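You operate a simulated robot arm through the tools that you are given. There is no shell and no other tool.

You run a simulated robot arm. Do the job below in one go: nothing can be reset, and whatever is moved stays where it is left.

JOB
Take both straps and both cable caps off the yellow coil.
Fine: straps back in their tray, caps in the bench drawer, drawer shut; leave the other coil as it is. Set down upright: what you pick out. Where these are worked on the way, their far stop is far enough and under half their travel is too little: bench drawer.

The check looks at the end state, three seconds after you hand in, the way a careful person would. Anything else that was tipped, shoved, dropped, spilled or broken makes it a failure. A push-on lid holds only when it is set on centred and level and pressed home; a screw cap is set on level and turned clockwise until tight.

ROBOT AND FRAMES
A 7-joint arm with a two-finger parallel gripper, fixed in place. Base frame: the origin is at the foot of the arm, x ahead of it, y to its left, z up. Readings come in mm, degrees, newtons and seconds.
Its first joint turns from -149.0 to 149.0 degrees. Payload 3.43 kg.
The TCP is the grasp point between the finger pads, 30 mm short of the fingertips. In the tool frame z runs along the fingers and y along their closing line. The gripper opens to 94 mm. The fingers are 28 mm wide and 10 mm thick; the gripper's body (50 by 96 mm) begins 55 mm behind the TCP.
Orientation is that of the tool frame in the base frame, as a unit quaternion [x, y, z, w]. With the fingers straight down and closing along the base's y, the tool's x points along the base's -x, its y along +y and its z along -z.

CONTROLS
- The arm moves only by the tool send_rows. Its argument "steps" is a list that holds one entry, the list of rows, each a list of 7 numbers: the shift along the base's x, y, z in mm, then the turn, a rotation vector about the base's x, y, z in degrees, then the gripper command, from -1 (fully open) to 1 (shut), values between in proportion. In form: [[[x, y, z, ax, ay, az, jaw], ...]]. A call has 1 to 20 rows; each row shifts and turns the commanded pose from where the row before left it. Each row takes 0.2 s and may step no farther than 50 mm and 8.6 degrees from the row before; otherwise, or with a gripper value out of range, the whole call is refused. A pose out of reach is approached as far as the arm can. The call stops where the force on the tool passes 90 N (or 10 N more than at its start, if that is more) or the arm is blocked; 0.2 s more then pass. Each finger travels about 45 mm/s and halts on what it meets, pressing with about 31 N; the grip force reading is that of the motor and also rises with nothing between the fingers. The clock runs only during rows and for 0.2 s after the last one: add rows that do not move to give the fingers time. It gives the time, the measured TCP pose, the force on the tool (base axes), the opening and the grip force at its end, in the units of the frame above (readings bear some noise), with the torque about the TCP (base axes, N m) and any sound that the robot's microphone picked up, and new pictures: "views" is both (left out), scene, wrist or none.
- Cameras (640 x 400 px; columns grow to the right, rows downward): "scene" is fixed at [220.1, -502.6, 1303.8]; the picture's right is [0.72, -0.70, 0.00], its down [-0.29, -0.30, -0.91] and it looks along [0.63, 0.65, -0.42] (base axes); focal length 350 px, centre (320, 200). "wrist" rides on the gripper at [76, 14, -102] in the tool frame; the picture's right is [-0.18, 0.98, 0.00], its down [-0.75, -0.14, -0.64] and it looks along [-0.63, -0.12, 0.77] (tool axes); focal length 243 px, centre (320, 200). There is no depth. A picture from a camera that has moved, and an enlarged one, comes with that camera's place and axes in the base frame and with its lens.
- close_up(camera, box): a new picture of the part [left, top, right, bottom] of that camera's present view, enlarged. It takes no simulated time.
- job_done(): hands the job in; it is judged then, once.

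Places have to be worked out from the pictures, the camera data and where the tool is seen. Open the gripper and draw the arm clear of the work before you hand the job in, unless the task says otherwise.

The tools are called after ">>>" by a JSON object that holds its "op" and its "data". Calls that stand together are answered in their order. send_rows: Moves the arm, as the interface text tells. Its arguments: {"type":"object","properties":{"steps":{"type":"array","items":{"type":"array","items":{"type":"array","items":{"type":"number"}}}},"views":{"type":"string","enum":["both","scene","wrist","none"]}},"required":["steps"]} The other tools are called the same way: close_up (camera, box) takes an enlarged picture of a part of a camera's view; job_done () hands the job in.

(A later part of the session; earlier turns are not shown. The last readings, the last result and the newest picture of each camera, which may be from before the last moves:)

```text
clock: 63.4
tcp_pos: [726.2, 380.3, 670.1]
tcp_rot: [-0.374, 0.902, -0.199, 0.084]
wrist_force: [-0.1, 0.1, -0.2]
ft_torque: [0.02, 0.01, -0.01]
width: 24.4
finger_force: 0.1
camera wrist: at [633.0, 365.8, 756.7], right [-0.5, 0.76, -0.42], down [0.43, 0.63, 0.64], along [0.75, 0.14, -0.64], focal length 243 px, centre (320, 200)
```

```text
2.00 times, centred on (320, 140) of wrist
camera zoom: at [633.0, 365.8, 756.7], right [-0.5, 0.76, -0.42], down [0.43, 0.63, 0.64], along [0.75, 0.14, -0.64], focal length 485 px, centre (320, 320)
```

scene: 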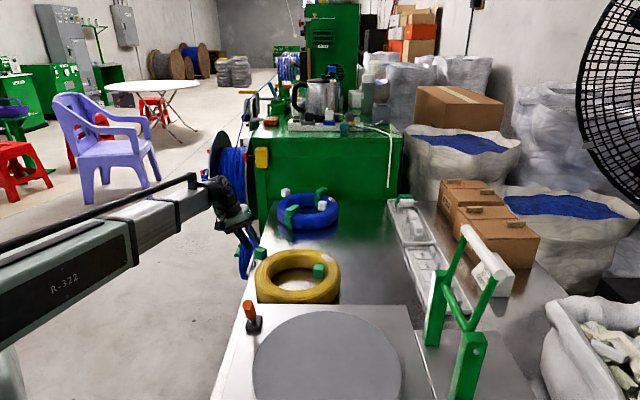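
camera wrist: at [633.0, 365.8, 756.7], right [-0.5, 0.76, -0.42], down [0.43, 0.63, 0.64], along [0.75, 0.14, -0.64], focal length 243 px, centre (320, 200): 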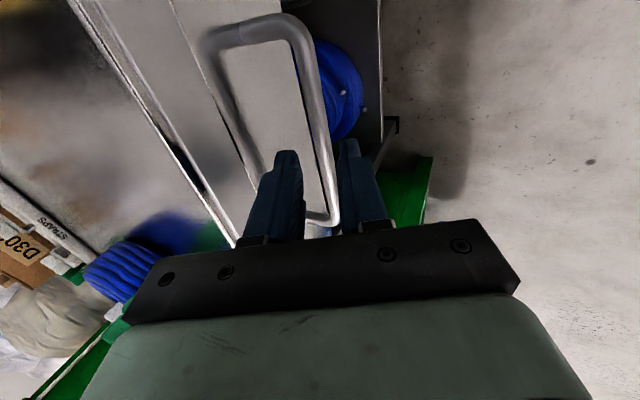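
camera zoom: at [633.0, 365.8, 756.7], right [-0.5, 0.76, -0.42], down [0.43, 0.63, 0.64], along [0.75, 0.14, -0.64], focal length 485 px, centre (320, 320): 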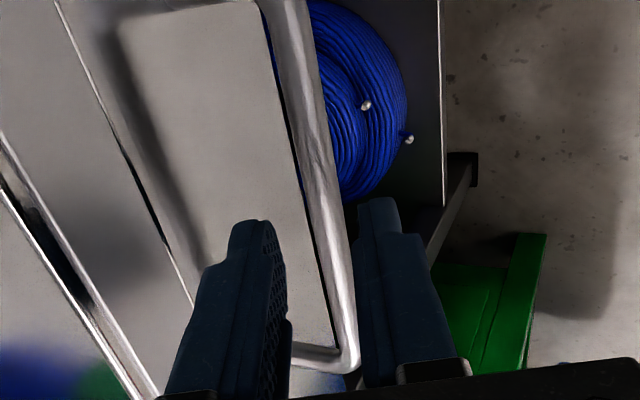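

The bar is centred on the tool axis. I advance about 42 mm along the axis in steps.

>>> {"op": "send_rows", "data": {"steps": [[[4.5, -4.5, -13.6, 0, 0, 0, 0.48], [4.5, -4.5, -13.6, 0, 0, 0, 0.48], [0, 0, 0, 0, 0, 0, 0.48]]], "views": "none"}}

>>> {"op": "send_rows", "data": {"steps": [[[2.4, -2.4, -7.2, 0, 0, 0, 0.48], [1.2, -1.2, -3.6, 0, 0, 0, 0.48], [0, 0, 0, 0, 0, 0, 0.48]]]}}

>>> {"op": "close_up", "data": {"camera": "wrist", "box": [200, 40, 440, 240]}}

>>> {"op": "close_up", "data": {"camera": "scene", "box": [200, 160, 300, 320]}}

```text
clock: 64.2
tcp_pos: [737.1, 371.6, 644.6]
tcp_rot: [-0.374, 0.902, -0.2, 0.083]
wrist_force: [0.8, 0.3, -0.2]
ft_torque: [0.0, 0.01, 0.0]
width: 24.4
finger_force: 0.3
```

```text
clock: 65.0
tcp_pos: [738.8, 367.5, 631.9]
tcp_rot: [-0.374, 0.902, -0.2, 0.083]
wrist_force: [-0.1, -0.2, -0.5]
ft_torque: [-0.01, 0.02, 0.0]
width: 24.2
finger_force: 0.1
camera wrist: at [645.0, 353.1, 719.0], right [-0.5, 0.76, -0.42], down [0.43, 0.63, 0.64], along [0.75, 0.14, -0.64], focal length 243 px, centre (320, 200)
```

scene: 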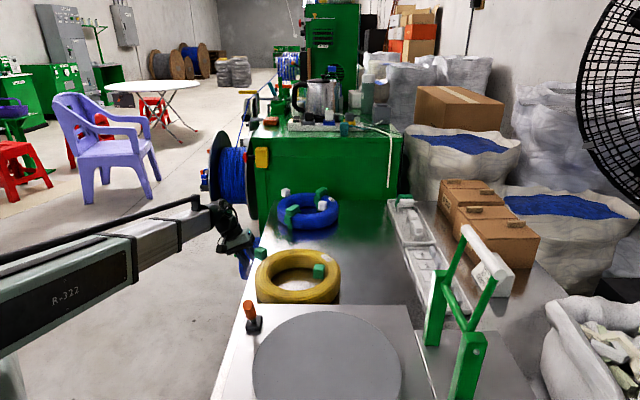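
wrist: 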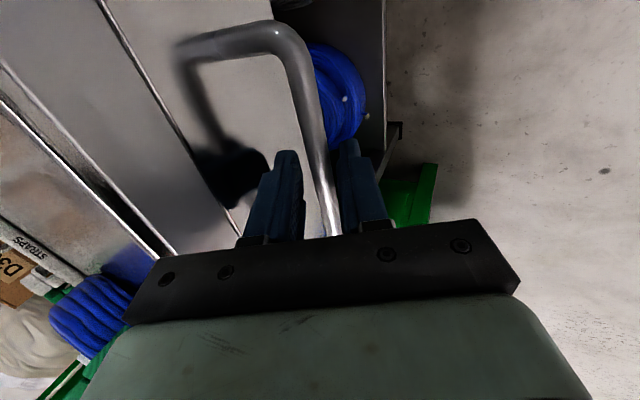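

```text
2.00 times, centred on (320, 140) of wrist
camera zoom: at [645.0, 353.1, 719.0], right [-0.5, 0.76, -0.42], down [0.43, 0.63, 0.64], along [0.75, 0.14, -0.64], focal length 485 px, centre (320, 320)
```

zoom: 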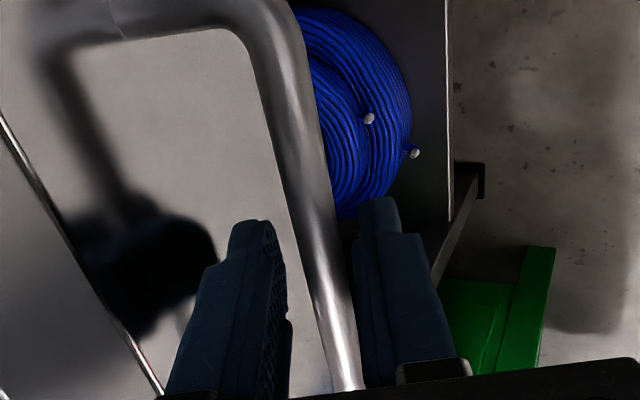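

```text
2.50 times, centred on (250, 240) of scene
camera zoom: at [220.1, -502.6, 1303.8], right [0.72, -0.7, 0.0], down [-0.29, -0.3, -0.91], along [0.63, 0.65, -0.42], focal length 875 px, centre (495, 100)
```

zoom: 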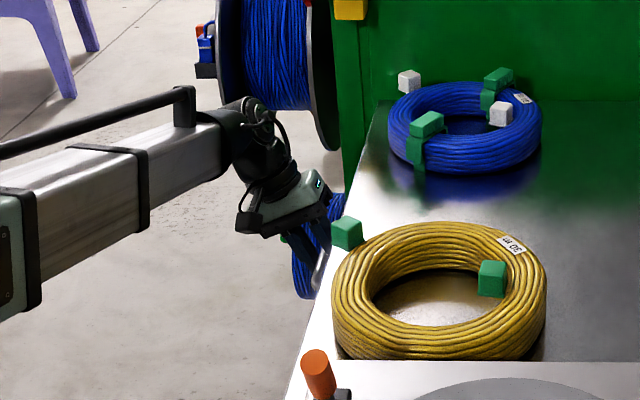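

The bar is between the fingers. I close on it and begin a gentle outward pull.

>>> {"op": "send_rows", "data": {"steps": [[[0, 0, 0, 0, 0, 0, 1], [0, 0, 0, 0, 0, 0, 1], [0, 0, 0, 0, 0, 0, 1], [-3.5, 3.5, 0, 0, 0, 0, 1], [-3.5, 3.5, 0, 0, 0, 0, 1], [-7, 7, 0, 0, 0, 0, 1], [0, 0, 0, 0, 0, 0, 1]]]}}

>>> {"op": "close_up", "data": {"camera": "wrist", "box": [140, 0, 500, 240]}}

```text
clock: 66.6
tcp_pos: [725.7, 380.8, 632.8]
tcp_rot: [-0.373, 0.902, -0.2, 0.084]
wrist_force: [-1.9, -2.0, -14.3]
ft_torque: [0.53, -0.49, -0.68]
width: 11.9
finger_force: 45.0
camera wrist: at [631.3, 367.0, 718.9], right [-0.5, 0.76, -0.42], down [0.43, 0.63, 0.64], along [0.75, 0.14, -0.65], focal length 243 px, centre (320, 200)
```

scene: 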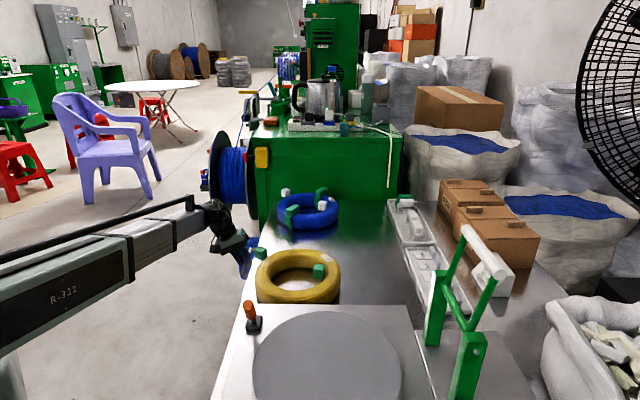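
wrist: 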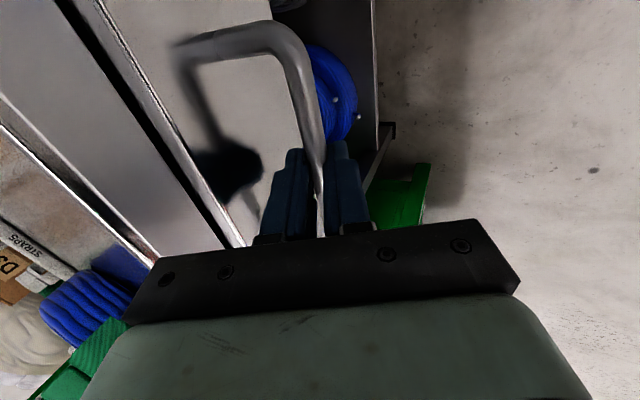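

```text
1.67 times, centred on (320, 120) of wrist
camera zoom: at [631.3, 367.0, 718.9], right [-0.5, 0.76, -0.42], down [0.43, 0.63, 0.64], along [0.75, 0.14, -0.65], focal length 404 px, centre (320, 333)
```

zoom: 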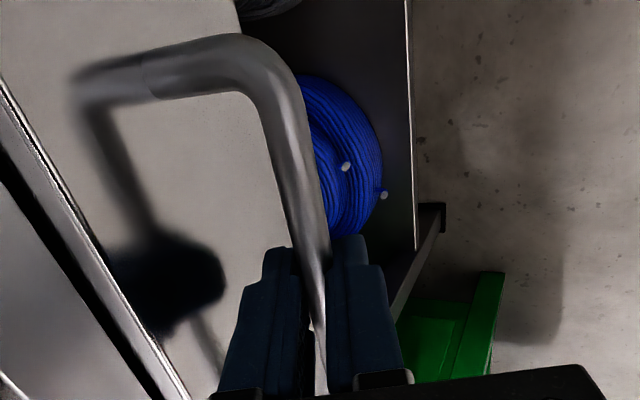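

The drawer slides out. I continue pulling.

>>> {"op": "send_rows", "data": {"steps": [[[-8, 8, -1, 0, 0, 0, 1], [-10.6, 10.6, 0, 0, 0, 0, 1], [-10.6, 10.6, 0, 0, 0, 0, 1], [-10.6, 10.6, 0, 0, 0, 0, 1], [-10.6, 10.6, 0, 0, 0, 0, 1], [-10.6, 10.6, 0, 0, 0, 0, 1], [-10.6, 10.6, 0, 0, 0, 0, 1], [-10.6, 10.6, 0, 0, 0, 0, 1], [0, 0, 0, 0, 0, 0, 1]]]}}

>>> {"op": "close_up", "data": {"camera": "scene", "box": [180, 180, 300, 320]}}

```text
clock: 68.6
tcp_pos: [642.6, 462.8, 632.6]
tcp_rot: [-0.373, 0.902, -0.2, 0.083]
wrist_force: [-0.2, -0.9, 16.8]
ft_torque: [-0.2, 0.06, -1.04]
width: 11.8
finger_force: 45.2
camera wrist: at [548.8, 449.1, 718.5], right [-0.5, 0.76, -0.42], down [0.43, 0.63, 0.64], along [0.75, 0.14, -0.64], focal length 243 px, centre (320, 200)
```

scene: 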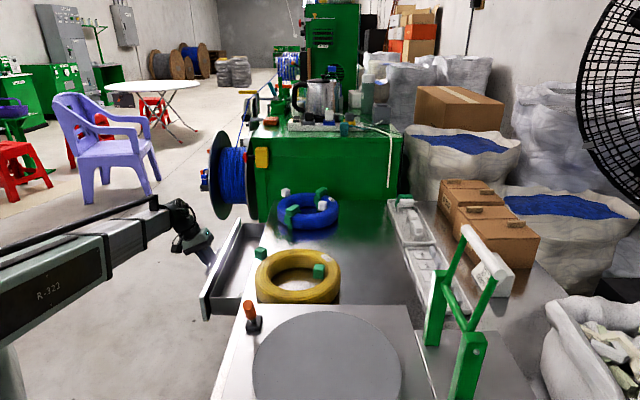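
wrist: 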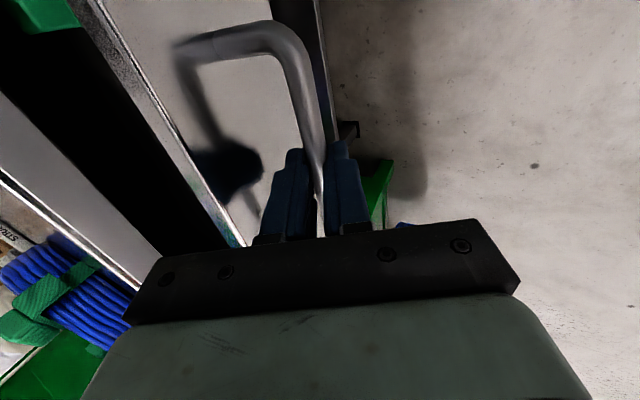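

```text
2.86 times, centred on (240, 250) of scene
camera zoom: at [220.1, -502.6, 1303.8], right [0.72, -0.7, 0.0], down [-0.29, -0.3, -0.91], along [0.63, 0.65, -0.42], focal length 1000 px, centre (549, 57)
```

zoom: 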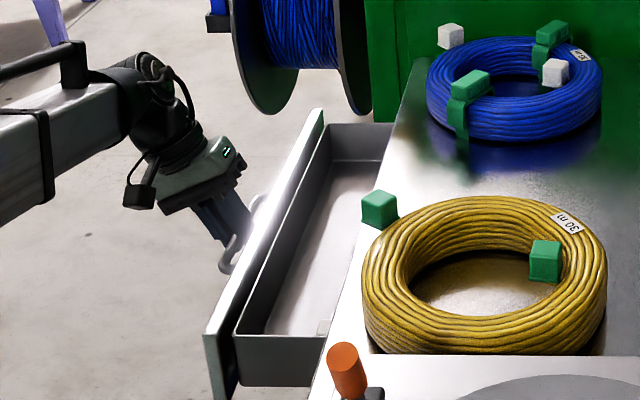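

It is open about 135 mm with no resistance yet. I continue pulling toward its stop, watching the force.

>>> {"op": "send_rows", "data": {"steps": [[[-10.6, 10.6, 0.5, 0, 0, 0, 1], [-10.6, 10.6, 0, 0, 0, 0, 1], [-10.6, 10.6, 0, 0, 0, 0, 1], [-10.6, 10.6, 0, 0, 0, 0, 1], [0, 0, 0, 0, 0, 0, 1]]]}}

```text
clock: 69.8
tcp_pos: [599.5, 506.3, 632.2]
tcp_rot: [-0.373, 0.902, -0.201, 0.083]
wrist_force: [-3.7, -1.8, 6.9]
ft_torque: [0.69, -0.75, -0.51]
width: 11.6
finger_force: 45.1
camera wrist: at [506.2, 492.0, 718.7], right [-0.5, 0.76, -0.42], down [0.43, 0.63, 0.64], along [0.75, 0.14, -0.64], focal length 243 px, centre (320, 200)
```

scene: 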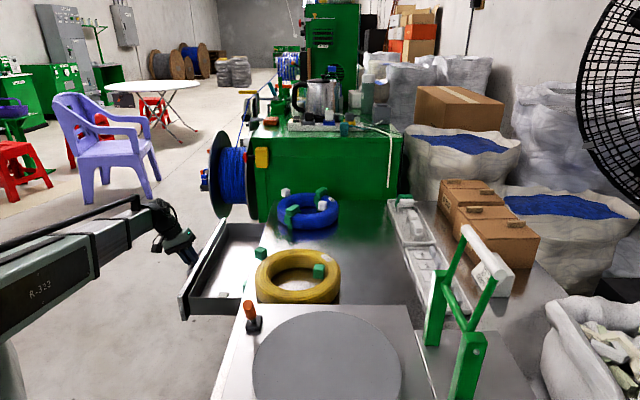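
wrist: 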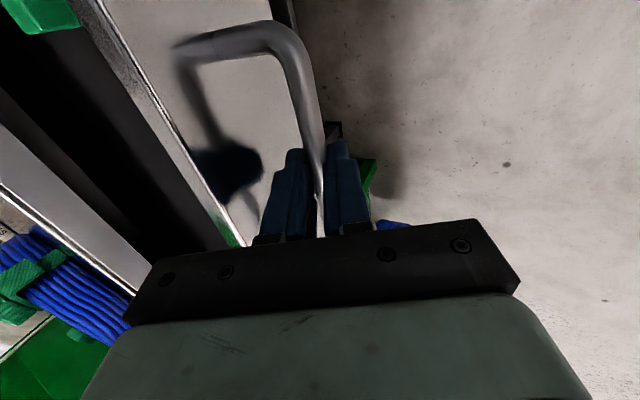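

>>> {"op": "send_rows", "data": {"steps": [[[-7, 7, 0, 0, 0, 0, 1], [-7, 7, 0, 0, 0, 0, 1], [-7, 7, 0, 0, 0, 0, 1], [-7, 7, 0, 0, 0, 0, 1], [0, 0, 0, 0, 0, 0, 1]]], "views": "scene"}}

```text
clock: 71.0
tcp_pos: [570.1, 535.7, 631.2]
tcp_rot: [-0.374, 0.902, -0.2, 0.084]
wrist_force: [-1.7, -3.3, 11.6]
ft_torque: [-0.05, -0.01, -0.94]
width: 11.6
finger_force: 45.1
```

scene: 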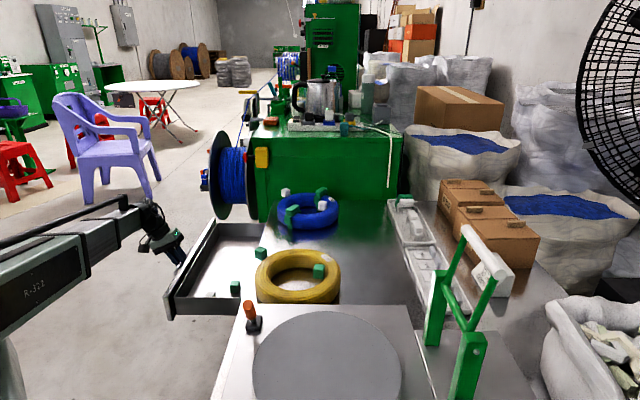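

A green cap is already in the drawer, standing at the near end. I pull on to find the far stop.

>>> {"op": "send_rows", "data": {"steps": [[[-7, 7, 0, 0, 0, 0, 1], [-7, 7, 0, 0, 0, 0, 1], [-7, 7, 0, 0, 0, 0, 1], [-7, 7, 0, 0, 0, 0, 1], [0, 0, 0, 0, 0, 0, 1]]], "views": "scene"}}

```text
clock: 72.2
tcp_pos: [544.3, 562.2, 632.8]
tcp_rot: [-0.373, 0.902, -0.2, 0.083]
wrist_force: [-4.1, -3.5, 10.0]
ft_torque: [0.64, -0.77, -0.52]
width: 11.9
finger_force: 44.4
```

scene: 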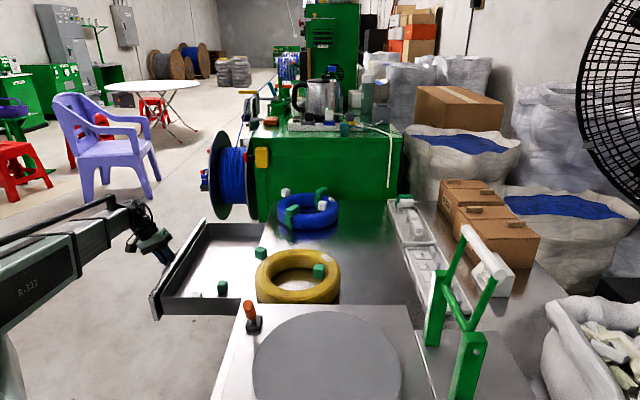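

>>> {"op": "send_rows", "data": {"steps": [[[-5, 5, 0, 0, 0, 0, 1], [-5, 5, 0, 0, 0, 0, 1], [-5, 5, 0, 0, 0, 0, 1], [-5, 5, 0, 0, 0, 0, 1], [0, 0, 0, 0, 0, 0, 1]]], "views": "scene"}}

>>> {"op": "close_up", "data": {"camera": "scene", "box": [130, 200, 290, 330]}}

```text
clock: 73.4
tcp_pos: [525.3, 580.7, 632.0]
tcp_rot: [-0.372, 0.902, -0.203, 0.083]
wrist_force: [17.9, -23.6, 3.8]
ft_torque: [0.31, -0.77, -0.48]
width: 11.8
finger_force: 45.4
```

scene: 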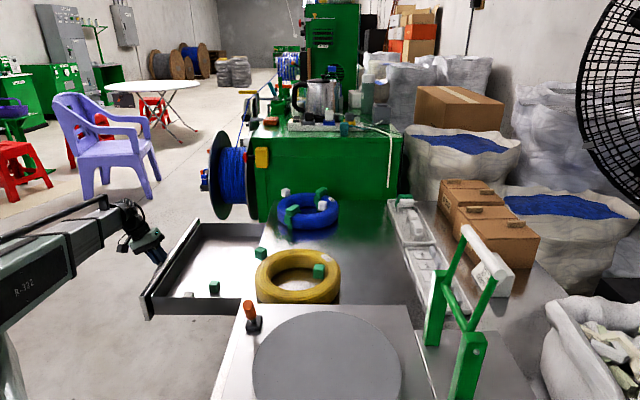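

```text
3.08 times, centred on (210, 265) of scene
camera zoom: at [220.1, -502.6, 1303.8], right [0.72, -0.7, 0.0], down [-0.29, -0.3, -0.91], along [0.63, 0.65, -0.42], focal length 1077 px, centre (658, 0)
```

zoom: 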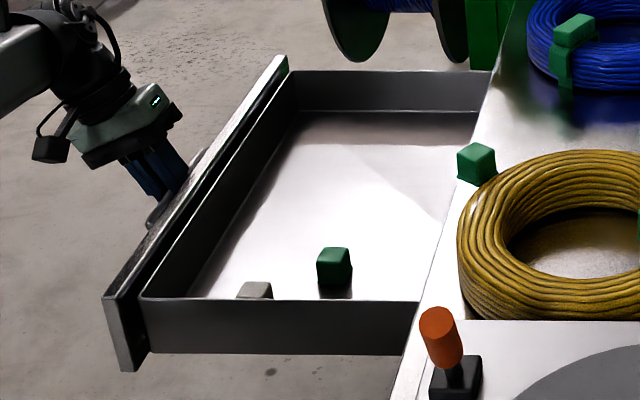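

The far stop is reached (about 300 mm travel, ~30 N). The drawer already holds a green and a white cap standing flange-down. I ease off, let go of the handle and back out along the tool axis.

>>> {"op": "send_rows", "data": {"steps": [[[1, -1, 0, 0, 0, 0, 1], [0, 0, 0, 0, 0, 0, 0.5], [0, 0, 0, 0, 0, 0, 0.45], [0, 0, 0, 0, 0, 0, 0.45], [-4.5, 4.5, 13.6, 0, 0, 0, 0.45], [-6, 6, 18, 0, 0, 0, 0.45], [-6, 6, 18, 0, 0, 0, 0.45], [-6, 6, 30, 0, 0, 0, 0.45], [0, 0, 40, 0, 0, 0, 0.3], [0, 0, 40, 5.9, 5.9, 0, 0], [0, 0, 40, 5.9, 5.9, 0, 0], [0, 0, 40, 5.9, 5.9, 0, 0], [0, 0, 0, 0, 0, 0, 0]]]}}

>>> {"op": "close_up", "data": {"camera": "scene", "box": [130, 200, 290, 330]}}

```text
clock: 76.2
tcp_pos: [501.7, 603.8, 872.5]
tcp_rot: [-0.382, 0.924, 0.001, 0.0]
wrist_force: [-0.5, -0.2, -0.1]
ft_torque: [-0.01, 0.01, 0.02]
width: 47.0
finger_force: 0.1
camera wrist: at [438.7, 559.3, 974.6], right [-0.57, 0.82, 0.0], down [0.63, 0.43, 0.64], along [0.53, 0.36, -0.77], focal length 243 px, centre (320, 200)
```

scene: 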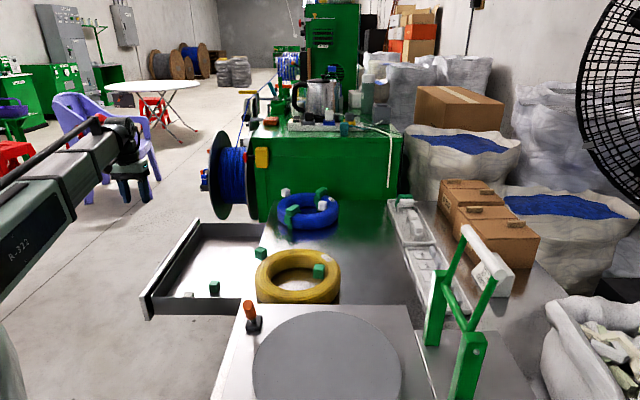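
wrist: 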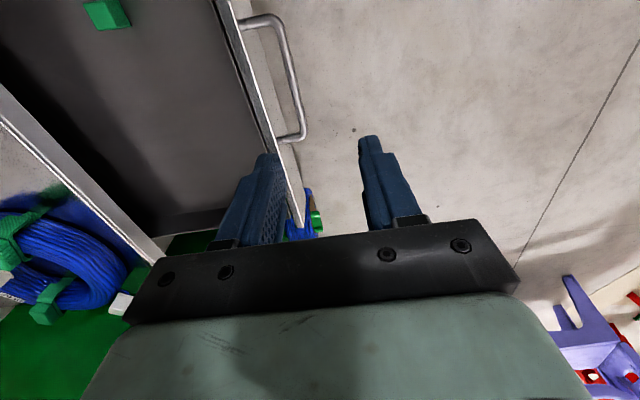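

```text
3.08 times, centred on (210, 265) of scene
camera zoom: at [220.1, -502.6, 1303.8], right [0.72, -0.7, 0.0], down [-0.29, -0.3, -0.91], along [0.63, 0.65, -0.42], focal length 1077 px, centre (658, 0)
```

zoom: 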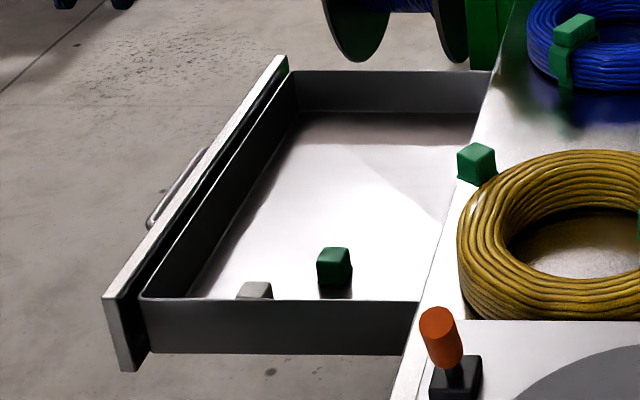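

The drawer stays open. Now I go above the outer cap at about (687,218) for a close look at how it sits on the cable end.

>>> {"op": "send_rows", "data": {"steps": [[[20.6, -42.8, 0, 0, 0, 0, 0], [20.6, -42.8, 0, 0, 0, 0, 0], [20.6, -42.8, 0, 0, 0, 0, 0], [20.6, -42.8, 0, 0, 0, 0, 0], [20.6, -42.8, 0, 0, 0, 0, 0], [20.6, -42.8, 0, 0, 0, 0, 0], [20.6, -42.8, 0, 0, 0, 0, 0], [20.6, -42.8, 0, 0, 0, 0, 0], [20.6, -42.8, 0, 0, 0, 0, 0], [0, 0, 0, 0, 0, 0, 0]]]}}

>>> {"op": "close_up", "data": {"camera": "wrist", "box": [230, 40, 410, 190]}}

>>> {"op": "close_up", "data": {"camera": "scene", "box": [245, 235, 345, 305]}}

>>> {"op": "close_up", "data": {"camera": "wrist", "box": [300, 0, 640, 230]}}

```text
clock: 78.4
tcp_pos: [689.4, 218.6, 870.1]
tcp_rot: [-0.383, 0.924, -0.001, 0.0]
wrist_force: [-0.4, 0.0, -1.2]
ft_torque: [0.03, -0.01, 0.02]
width: 46.7
finger_force: 0.0
camera wrist: at [624.5, 174.1, 972.7], right [-0.57, 0.82, 0.0], down [0.63, 0.43, 0.64], along [0.53, 0.36, -0.77], focal length 243 px, centre (320, 200)
```

scene: 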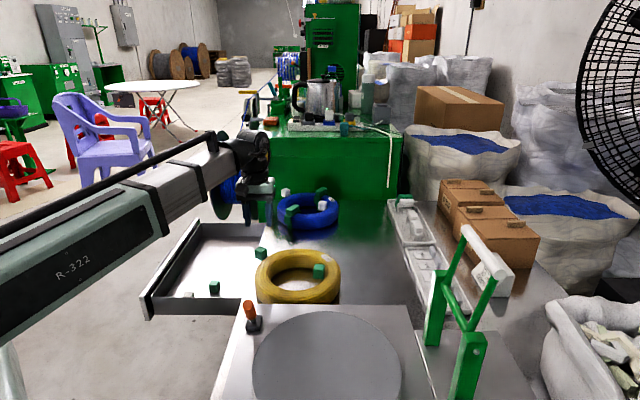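
wrist: 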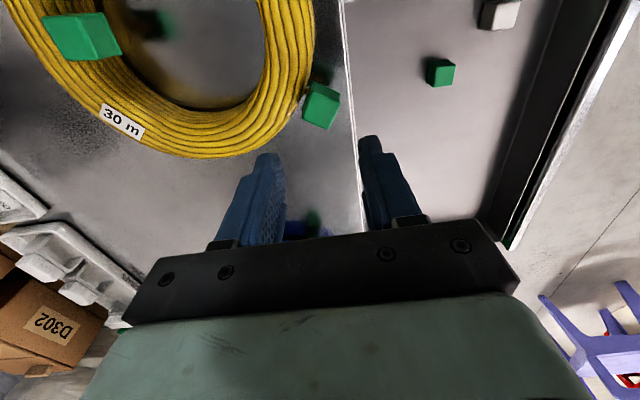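

```text
2.67 times, centred on (320, 115) of wrist
camera zoom: at [624.5, 174.1, 972.7], right [-0.57, 0.82, 0.0], down [0.63, 0.43, 0.64], along [0.53, 0.36, -0.77], focal length 647 px, centre (320, 427)
```

zoom: 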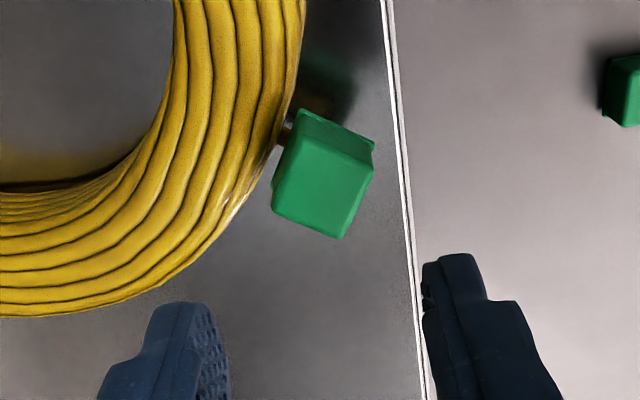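

```text
5.71 times, centred on (295, 270) of scene
camera zoom: at [220.1, -502.6, 1303.8], right [0.72, -0.7, 0.0], down [-0.29, -0.3, -0.91], along [0.63, 0.65, -0.42], focal length 2000 px, centre (463, -200)
```

zoom: 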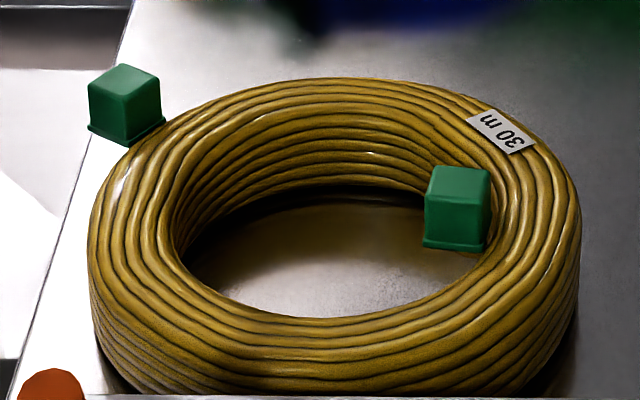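

```text
1.74 times, centred on (470, 115) of wrist
camera zoom: at [624.5, 174.1, 972.7], right [-0.57, 0.82, 0.0], down [0.63, 0.43, 0.64], along [0.53, 0.36, -0.77], focal length 422 px, centre (59, 348)
```

zoom: 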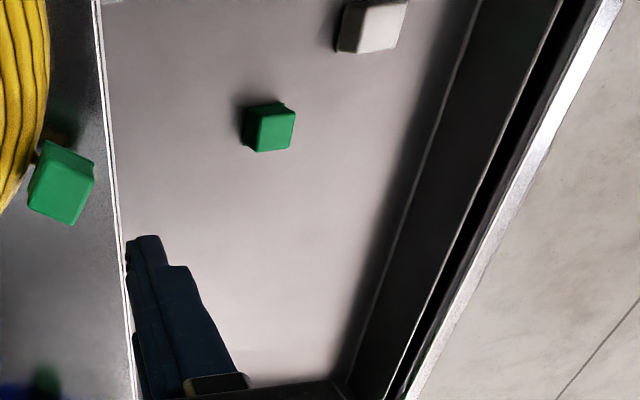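

>>> {"op": "close_up", "data": {"camera": "wrist", "box": [290, 70, 350, 140]}}

>>> {"op": "close_up", "data": {"camera": "wrist", "box": [40, 0, 140, 80]}}

>>> {"op": "close_up", "data": {"camera": "scene", "box": [250, 240, 280, 270]}}

>>> {"op": "close_up", "data": {"camera": "scene", "box": [305, 255, 335, 285]}}

```text
5.71 times, centred on (320, 105) of wrist
camera zoom: at [624.5, 174.1, 972.7], right [-0.57, 0.82, 0.0], down [0.63, 0.43, 0.64], along [0.53, 0.36, -0.77], focal length 1386 px, centre (320, 743)
```

zoom: 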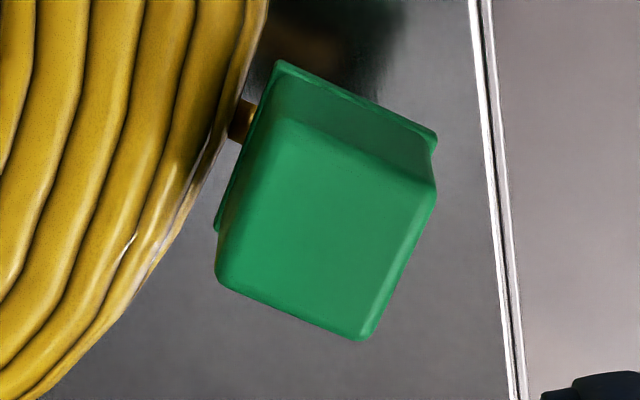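

```text
5.00 times, centred on (90, 40) of wrist
camera zoom: at [624.5, 174.1, 972.7], right [-0.57, 0.82, 0.0], down [0.63, 0.43, 0.64], along [0.53, 0.36, -0.77], focal length 1213 px, centre (1470, 1000)
```

zoom: 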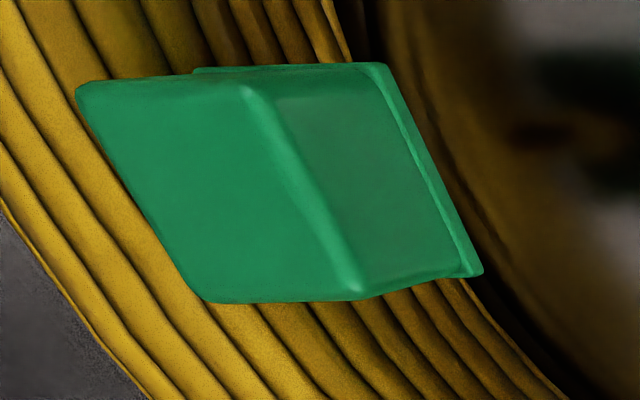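

```text
13.33 times, centred on (265, 255) of scene
camera zoom: at [220.1, -502.6, 1303.8], right [0.72, -0.7, 0.0], down [-0.29, -0.3, -0.91], along [0.63, 0.65, -0.42], focal length 4666 px, centre (1053, -533)
```

zoom: 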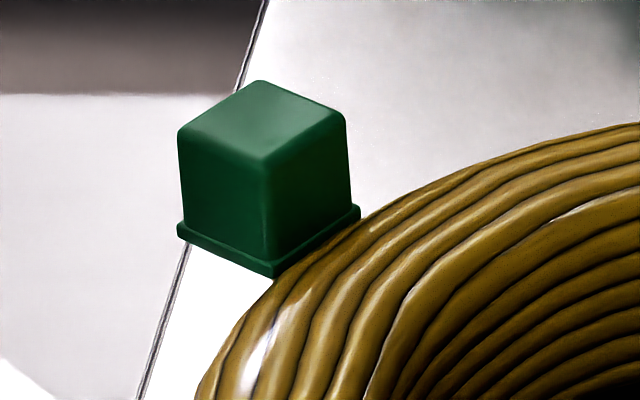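

```text
13.33 times, centred on (320, 270) of scene
camera zoom: at [220.1, -502.6, 1303.8], right [0.72, -0.7, 0.0], down [-0.29, -0.3, -0.91], along [0.63, 0.65, -0.42], focal length 4666 px, centre (320, -733)
```

zoom: 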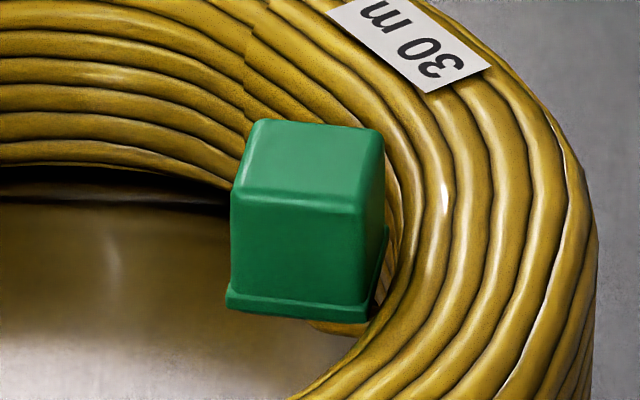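

The caps sit flange-down over upturned cable ends, so they come off upward. The outer cap is centred at about (685,216), ~24 mm square and rotated ~11°, with its top near z≈768. I yaw so the fingers close tangentially and check alignment.

>>> {"op": "send_rows", "data": {"steps": [[[-1, 0, 0, 0, 0, 8, 0], [-1, 0, 0, 0, 0, 8, 0], [-1, 0, 0, 0, 0, 8, 0], [-1, 0, 0, 0, 0, 8, 0], [-1, 0, 0, 0, 0, 8, 0], [0, 0, 0, 0, 0, 8, 0], [0, 0, -20, 0, 0, 8, 0], [0, 0, -20, 0, 0, 0, 0], [0, 0, 0, 0, 0, 0, 0]]]}}

>>> {"op": "close_up", "data": {"camera": "wrist", "box": [230, 50, 410, 190]}}

```text
clock: 80.4
tcp_pos: [683.8, 217.6, 832.1]
tcp_rot: [0.773, -0.635, 0.0, 0.0]
wrist_force: [0.2, 0.3, -0.3]
ft_torque: [0.01, -0.02, 0.01]
width: 47.0
finger_force: 0.0
camera wrist: at [683.8, 140.8, 933.4], right [-1.0, -0.01, 0.0], down [-0.01, 0.77, 0.64], along [-0.01, 0.64, -0.77], focal length 243 px, centre (320, 200)
```

scene: 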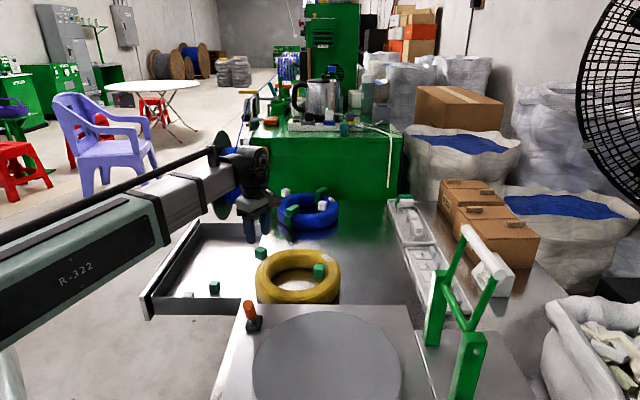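
wrist: 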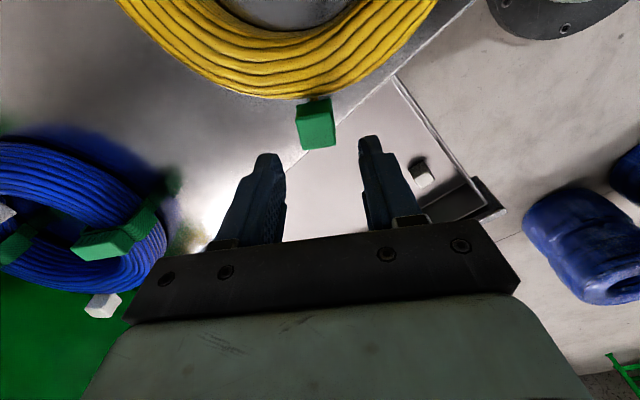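

```text
2.86 times, centred on (320, 120) of wrist
camera zoom: at [683.8, 140.8, 933.4], right [-1.0, -0.01, 0.0], down [-0.01, 0.77, 0.64], along [-0.01, 0.64, -0.77], focal length 693 px, centre (320, 429)
```

zoom: 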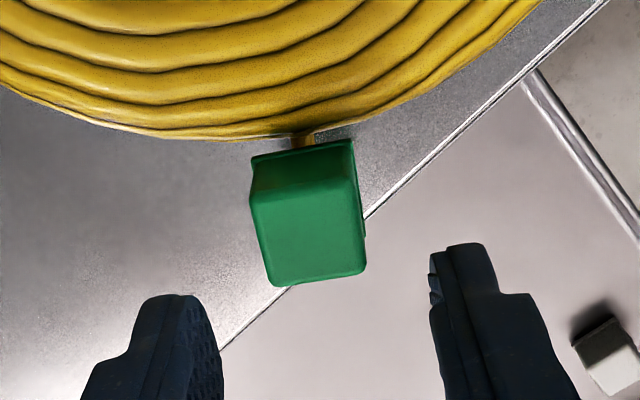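

Aligned within a couple of mm. I descend over the cap to fingertip height just above the coil top level.

>>> {"op": "send_rows", "data": {"steps": [[[1.7, 0, -20, 0, 0, 0, 0], [0, 0, -18, 0, 0, 0, 0], [0, 0, -9, 0, 0, 0, 0], [0, 0, 0, 0, 0, 0, 0]]]}}

>>> {"op": "close_up", "data": {"camera": "wrist", "box": [230, 50, 410, 240]}}

>>> {"op": "close_up", "data": {"camera": "scene", "box": [235, 215, 295, 275]}}

```text
clock: 81.4
tcp_pos: [684.9, 219.9, 783.9]
tcp_rot: [0.772, -0.636, -0.001, 0.0]
wrist_force: [0.3, -0.8, 0.4]
ft_torque: [-0.01, 0.0, -0.01]
width: 46.6
finger_force: 0.1
camera wrist: at [685.7, 140.8, 886.7], right [-1.0, -0.01, 0.0], down [-0.01, 0.77, 0.64], along [0.0, 0.64, -0.77], focal length 243 px, centre (320, 200)
```

scene: 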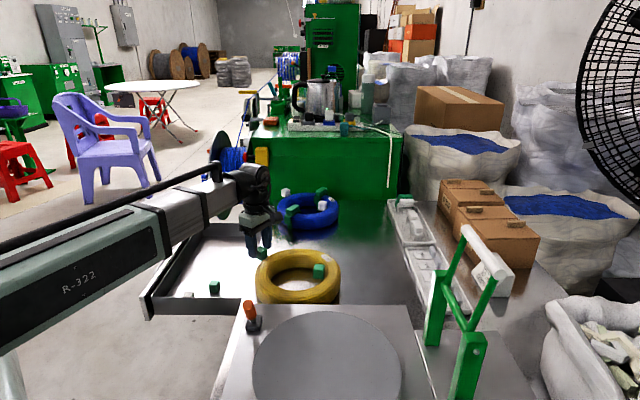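
wrist: 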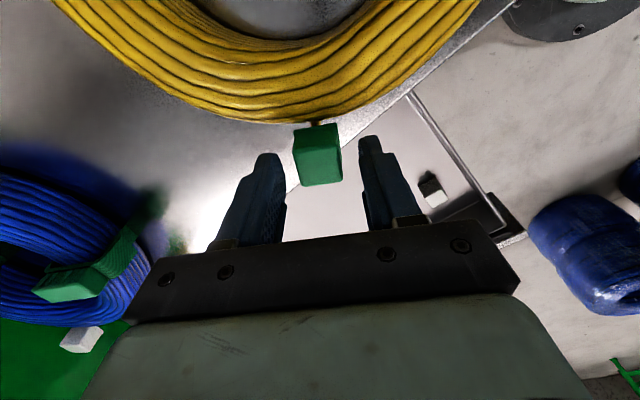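

```text
2.11 times, centred on (320, 145) of wrist
camera zoom: at [685.7, 140.8, 886.7], right [-1.0, -0.01, 0.0], down [-0.01, 0.77, 0.64], along [0.0, 0.64, -0.77], focal length 511 px, centre (320, 316)
```

zoom: 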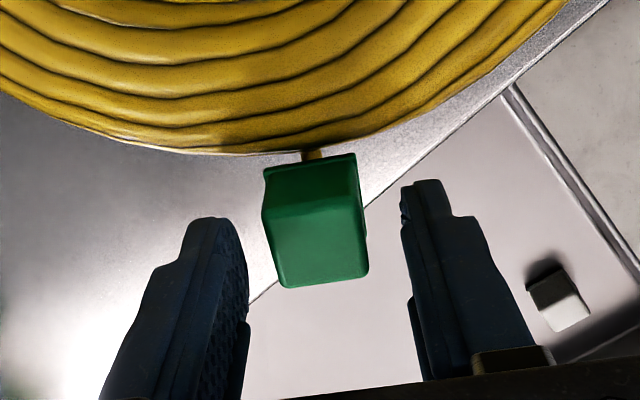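

```text
6.67 times, centred on (265, 245) of scene
camera zoom: at [220.1, -502.6, 1303.8], right [0.72, -0.7, 0.0], down [-0.29, -0.3, -0.91], along [0.63, 0.65, -0.42], focal length 2333 px, centre (687, -100)
```

zoom: 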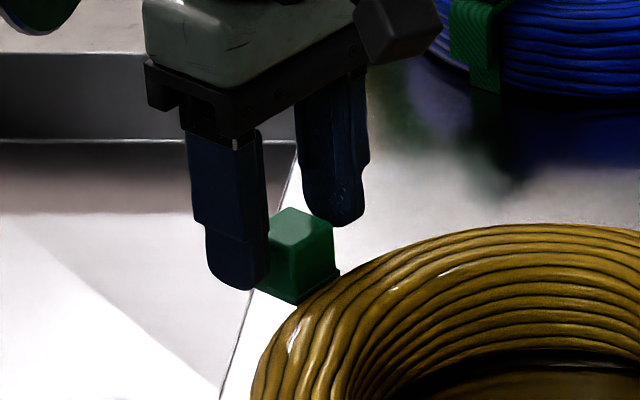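

>>> {"op": "send_rows", "data": {"steps": [[[0, 0, -3, 0, 0, 0, 0], [0, 0, -3, 0, 0, 0, 0], [0, 0, 0, 0, 0, 0, 0]]], "views": "none"}}

```text
clock: 82.2
tcp_pos: [685.5, 218.6, 777.8]
tcp_rot: [0.772, -0.636, 0.0, 0.0]
wrist_force: [-0.3, -0.7, 0.1]
ft_torque: [-0.02, 0.0, 0.01]
width: 47.0
finger_force: 0.1
```

No contact at tips z≈748. I go 4 mm lower for a fuller grip, then close.

>>> {"op": "send_rows", "data": {"steps": [[[0, 0, -2, 0, 0, 0, 0], [0, 0, -2, 0, 0, 0, 0], [0, 0, 0, 0, 0, 0, 0]]], "views": "none"}}

>>> {"op": "send_rows", "data": {"steps": [[[0, 0, 0, 0, 0, 0, 0.3], [0, 0, 0, 0, 0, 0, 0.7], [0, 0, 0, 0, 0, 0, 1], [0, 0, 0, 0, 0, 0, 1], [0, 0, 0, 0, 0, 0, 1]]]}}

>>> {"op": "close_up", "data": {"camera": "wrist", "box": [230, 50, 410, 240]}}

>>> {"op": "close_up", "data": {"camera": "scene", "box": [235, 215, 295, 275]}}

```text
clock: 83.0
tcp_pos: [685.4, 218.0, 773.2]
tcp_rot: [0.771, -0.637, 0.0, 0.001]
wrist_force: [-1.1, -0.8, 0.4]
ft_torque: [-0.01, -0.02, 0.0]
width: 47.2
finger_force: 0.1
```

```text
clock: 84.2
tcp_pos: [685.1, 218.5, 775.1]
tcp_rot: [0.772, -0.636, -0.001, 0.0]
wrist_force: [2.7, 0.9, 1.5]
ft_torque: [0.03, -0.09, -0.01]
width: 26.0
finger_force: 30.9
camera wrist: at [685.7, 140.4, 876.9], right [-1.0, -0.01, 0.0], down [-0.01, 0.77, 0.64], along [0.0, 0.64, -0.77], focal length 243 px, centre (320, 200)
```

scene: 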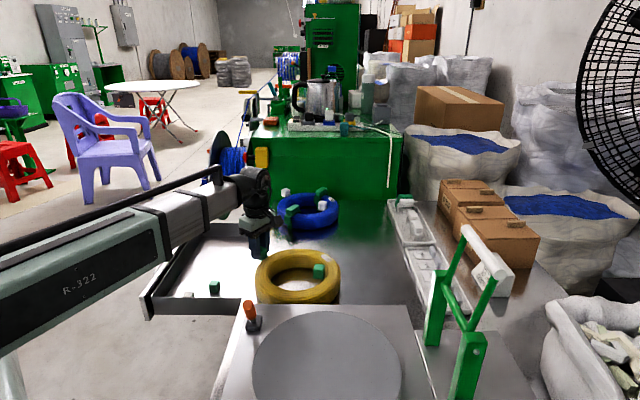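
wrist: 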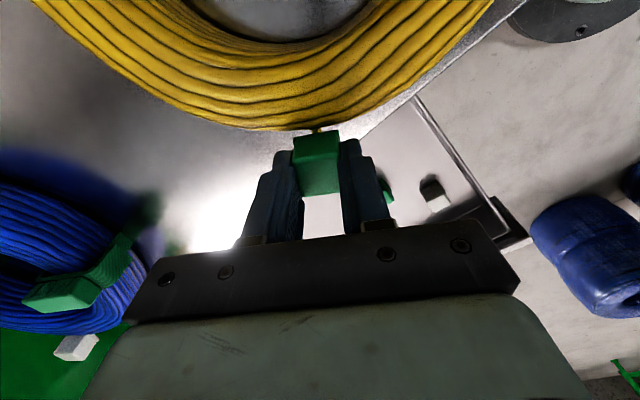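

```text
2.11 times, centred on (320, 145) of wrist
camera zoom: at [685.7, 140.4, 876.9], right [-1.0, -0.01, 0.0], down [-0.01, 0.77, 0.64], along [0.0, 0.64, -0.77], focal length 511 px, centre (320, 316)
```

zoom: 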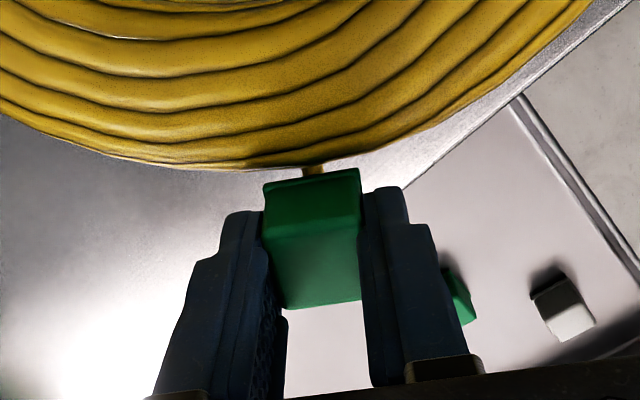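

```text
6.67 times, centred on (265, 245) of scene
camera zoom: at [220.1, -502.6, 1303.8], right [0.72, -0.7, 0.0], down [-0.29, -0.3, -0.91], along [0.63, 0.65, -0.42], focal length 2333 px, centre (687, -100)
```

zoom: 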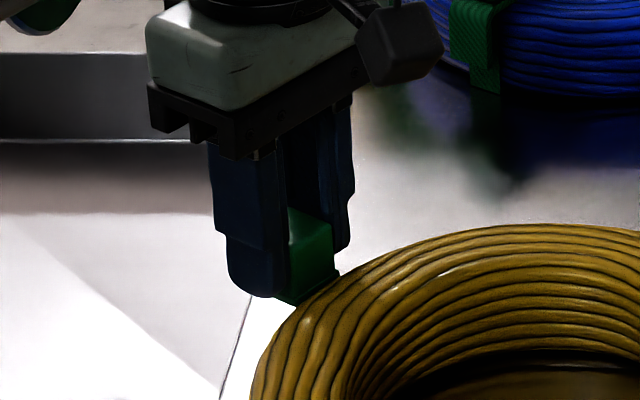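

The cap is gripped at 26 mm. I lift slowly straight up, watching the force and whether the coil stays put.

>>> {"op": "send_rows", "data": {"steps": [[[0, 0, 2, 0, 0, 0, 1], [0, 0, 3, 0, 0, 0, 1], [0, 0, 3, 0, 0, 0, 1], [0, 0, 0, 0, 0, 0, 1]]]}}

>>> {"op": "close_up", "data": {"camera": "scene", "box": [235, 215, 345, 305]}}

>>> {"op": "close_up", "data": {"camera": "wrist", "box": [230, 50, 410, 240]}}

```text
clock: 85.2
tcp_pos: [685.9, 218.8, 783.3]
tcp_rot: [0.772, -0.636, 0.0, 0.0]
wrist_force: [0.3, 0.6, -0.6]
ft_torque: [-0.01, 0.0, 0.0]
width: 25.9
finger_force: 31.4
camera wrist: at [685.4, 140.5, 885.0], right [-1.0, -0.01, 0.0], down [0.0, 0.77, 0.64], along [0.0, 0.64, -0.77], focal length 243 px, centre (320, 200)
```

scene: 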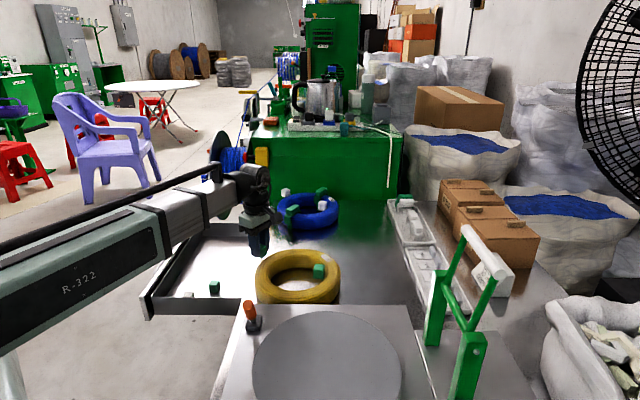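
wrist: 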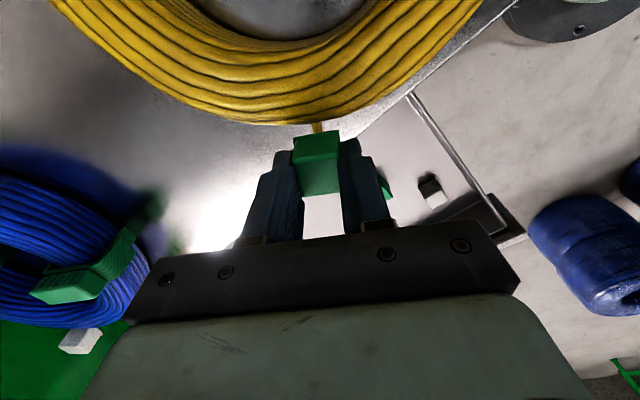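

```text
4.44 times, centred on (290, 260) of scene
camera zoom: at [220.1, -502.6, 1303.8], right [0.72, -0.7, 0.0], down [-0.29, -0.3, -0.91], along [0.63, 0.65, -0.42], focal length 1555 px, centre (453, -67)
```

zoom: 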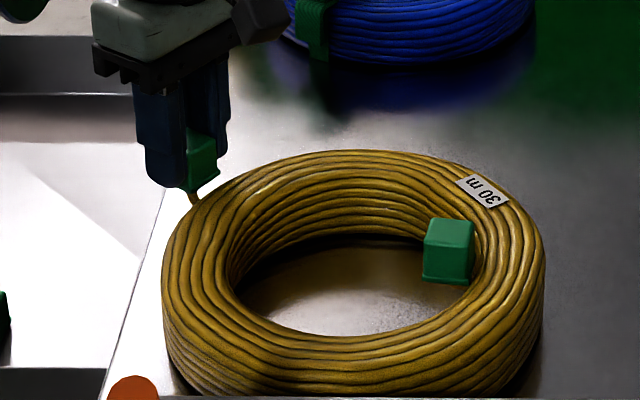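

```text
2.11 times, centred on (320, 145) of wrist
camera zoom: at [685.4, 140.5, 885.0], right [-1.0, -0.01, 0.0], down [0.0, 0.77, 0.64], along [0.0, 0.64, -0.77], focal length 511 px, centre (320, 316)
```

zoom: 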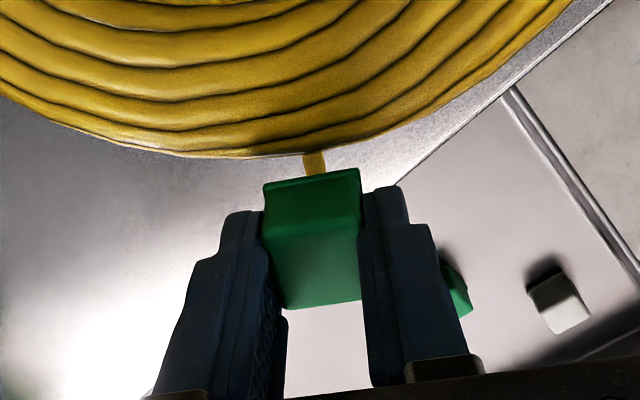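

The cap comes off freely. I lift clear and carry it over the open drawer to about (665,452).

>>> {"op": "send_rows", "data": {"steps": [[[0, 0, 10, 0, 0, 0, 1], [0, 0, 20, 0, 0, 0, 1], [0, 0, 25, 0, 0, 0, 1], [-4.2, 46.8, 0, 0, 0, 0, 1], [-4.2, 46.8, 0, 0, 0, 0, 1], [-4.2, 46.8, 0, 0, 0, 0, 1], [-4.2, 46.8, 0, 0, 0, 0, 1], [-4.2, 46.8, 0, 0, 0, 0, 1], [0, 0, -40, 0, 0, 0, 1], [0, 0, -40, 0, 0, 0, 1], [0, 0, -30, 0, 0, 0, 1], [0, 0, 0, 0, 0, 0, 1]]]}}

>>> {"op": "close_up", "data": {"camera": "scene", "box": [130, 180, 290, 330]}}

>>> {"op": "close_up", "data": {"camera": "wrist", "box": [180, 0, 460, 240]}}

```text
clock: 87.8
tcp_pos: [663.1, 453.2, 727.6]
tcp_rot: [0.771, -0.636, 0.0, -0.001]
wrist_force: [1.1, 0.3, -1.0]
ft_torque: [0.0, 0.0, 0.02]
width: 26.1
finger_force: 30.9
camera wrist: at [662.9, 375.2, 829.8], right [-1.0, -0.01, 0.0], down [-0.01, 0.77, 0.64], along [0.0, 0.64, -0.77], focal length 243 px, centre (320, 200)
```

scene: 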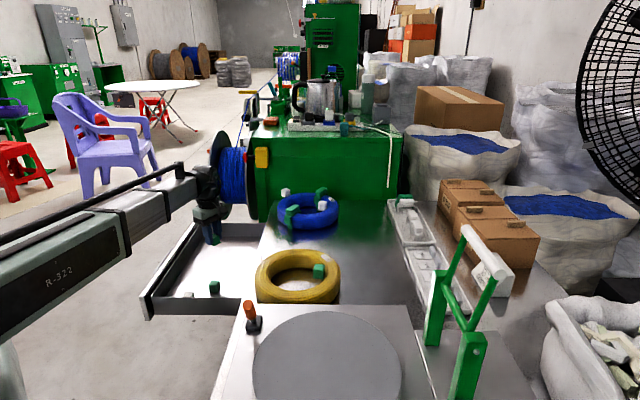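
wrist: 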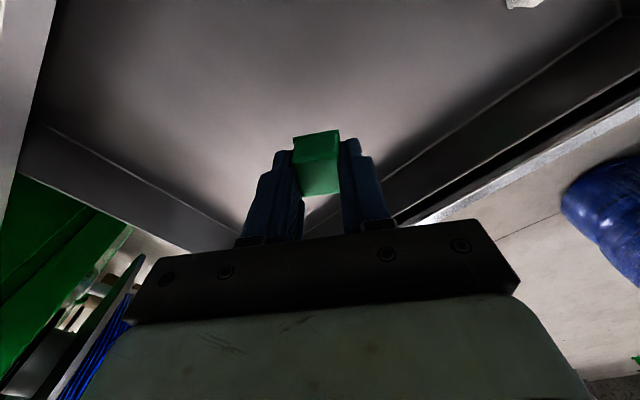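

```text
2.67 times, centred on (210, 255) of scene
camera zoom: at [220.1, -502.6, 1303.8], right [0.72, -0.7, 0.0], down [-0.29, -0.3, -0.91], along [0.63, 0.65, -0.42], focal length 933 px, centre (613, 53)
```

zoom: 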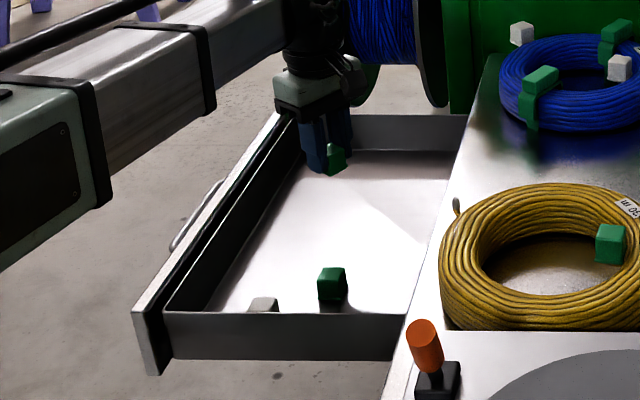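

```text
1.67 times, centred on (320, 120) of wrist
camera zoom: at [662.9, 375.2, 829.8], right [-1.0, -0.01, 0.0], down [-0.01, 0.77, 0.64], along [0.0, 0.64, -0.77], focal length 404 px, centre (320, 333)
```

zoom: 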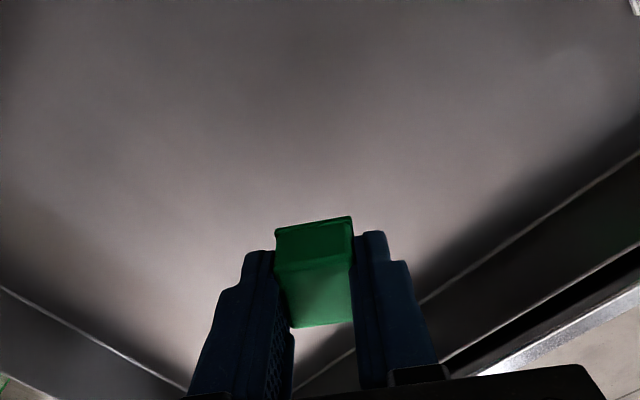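

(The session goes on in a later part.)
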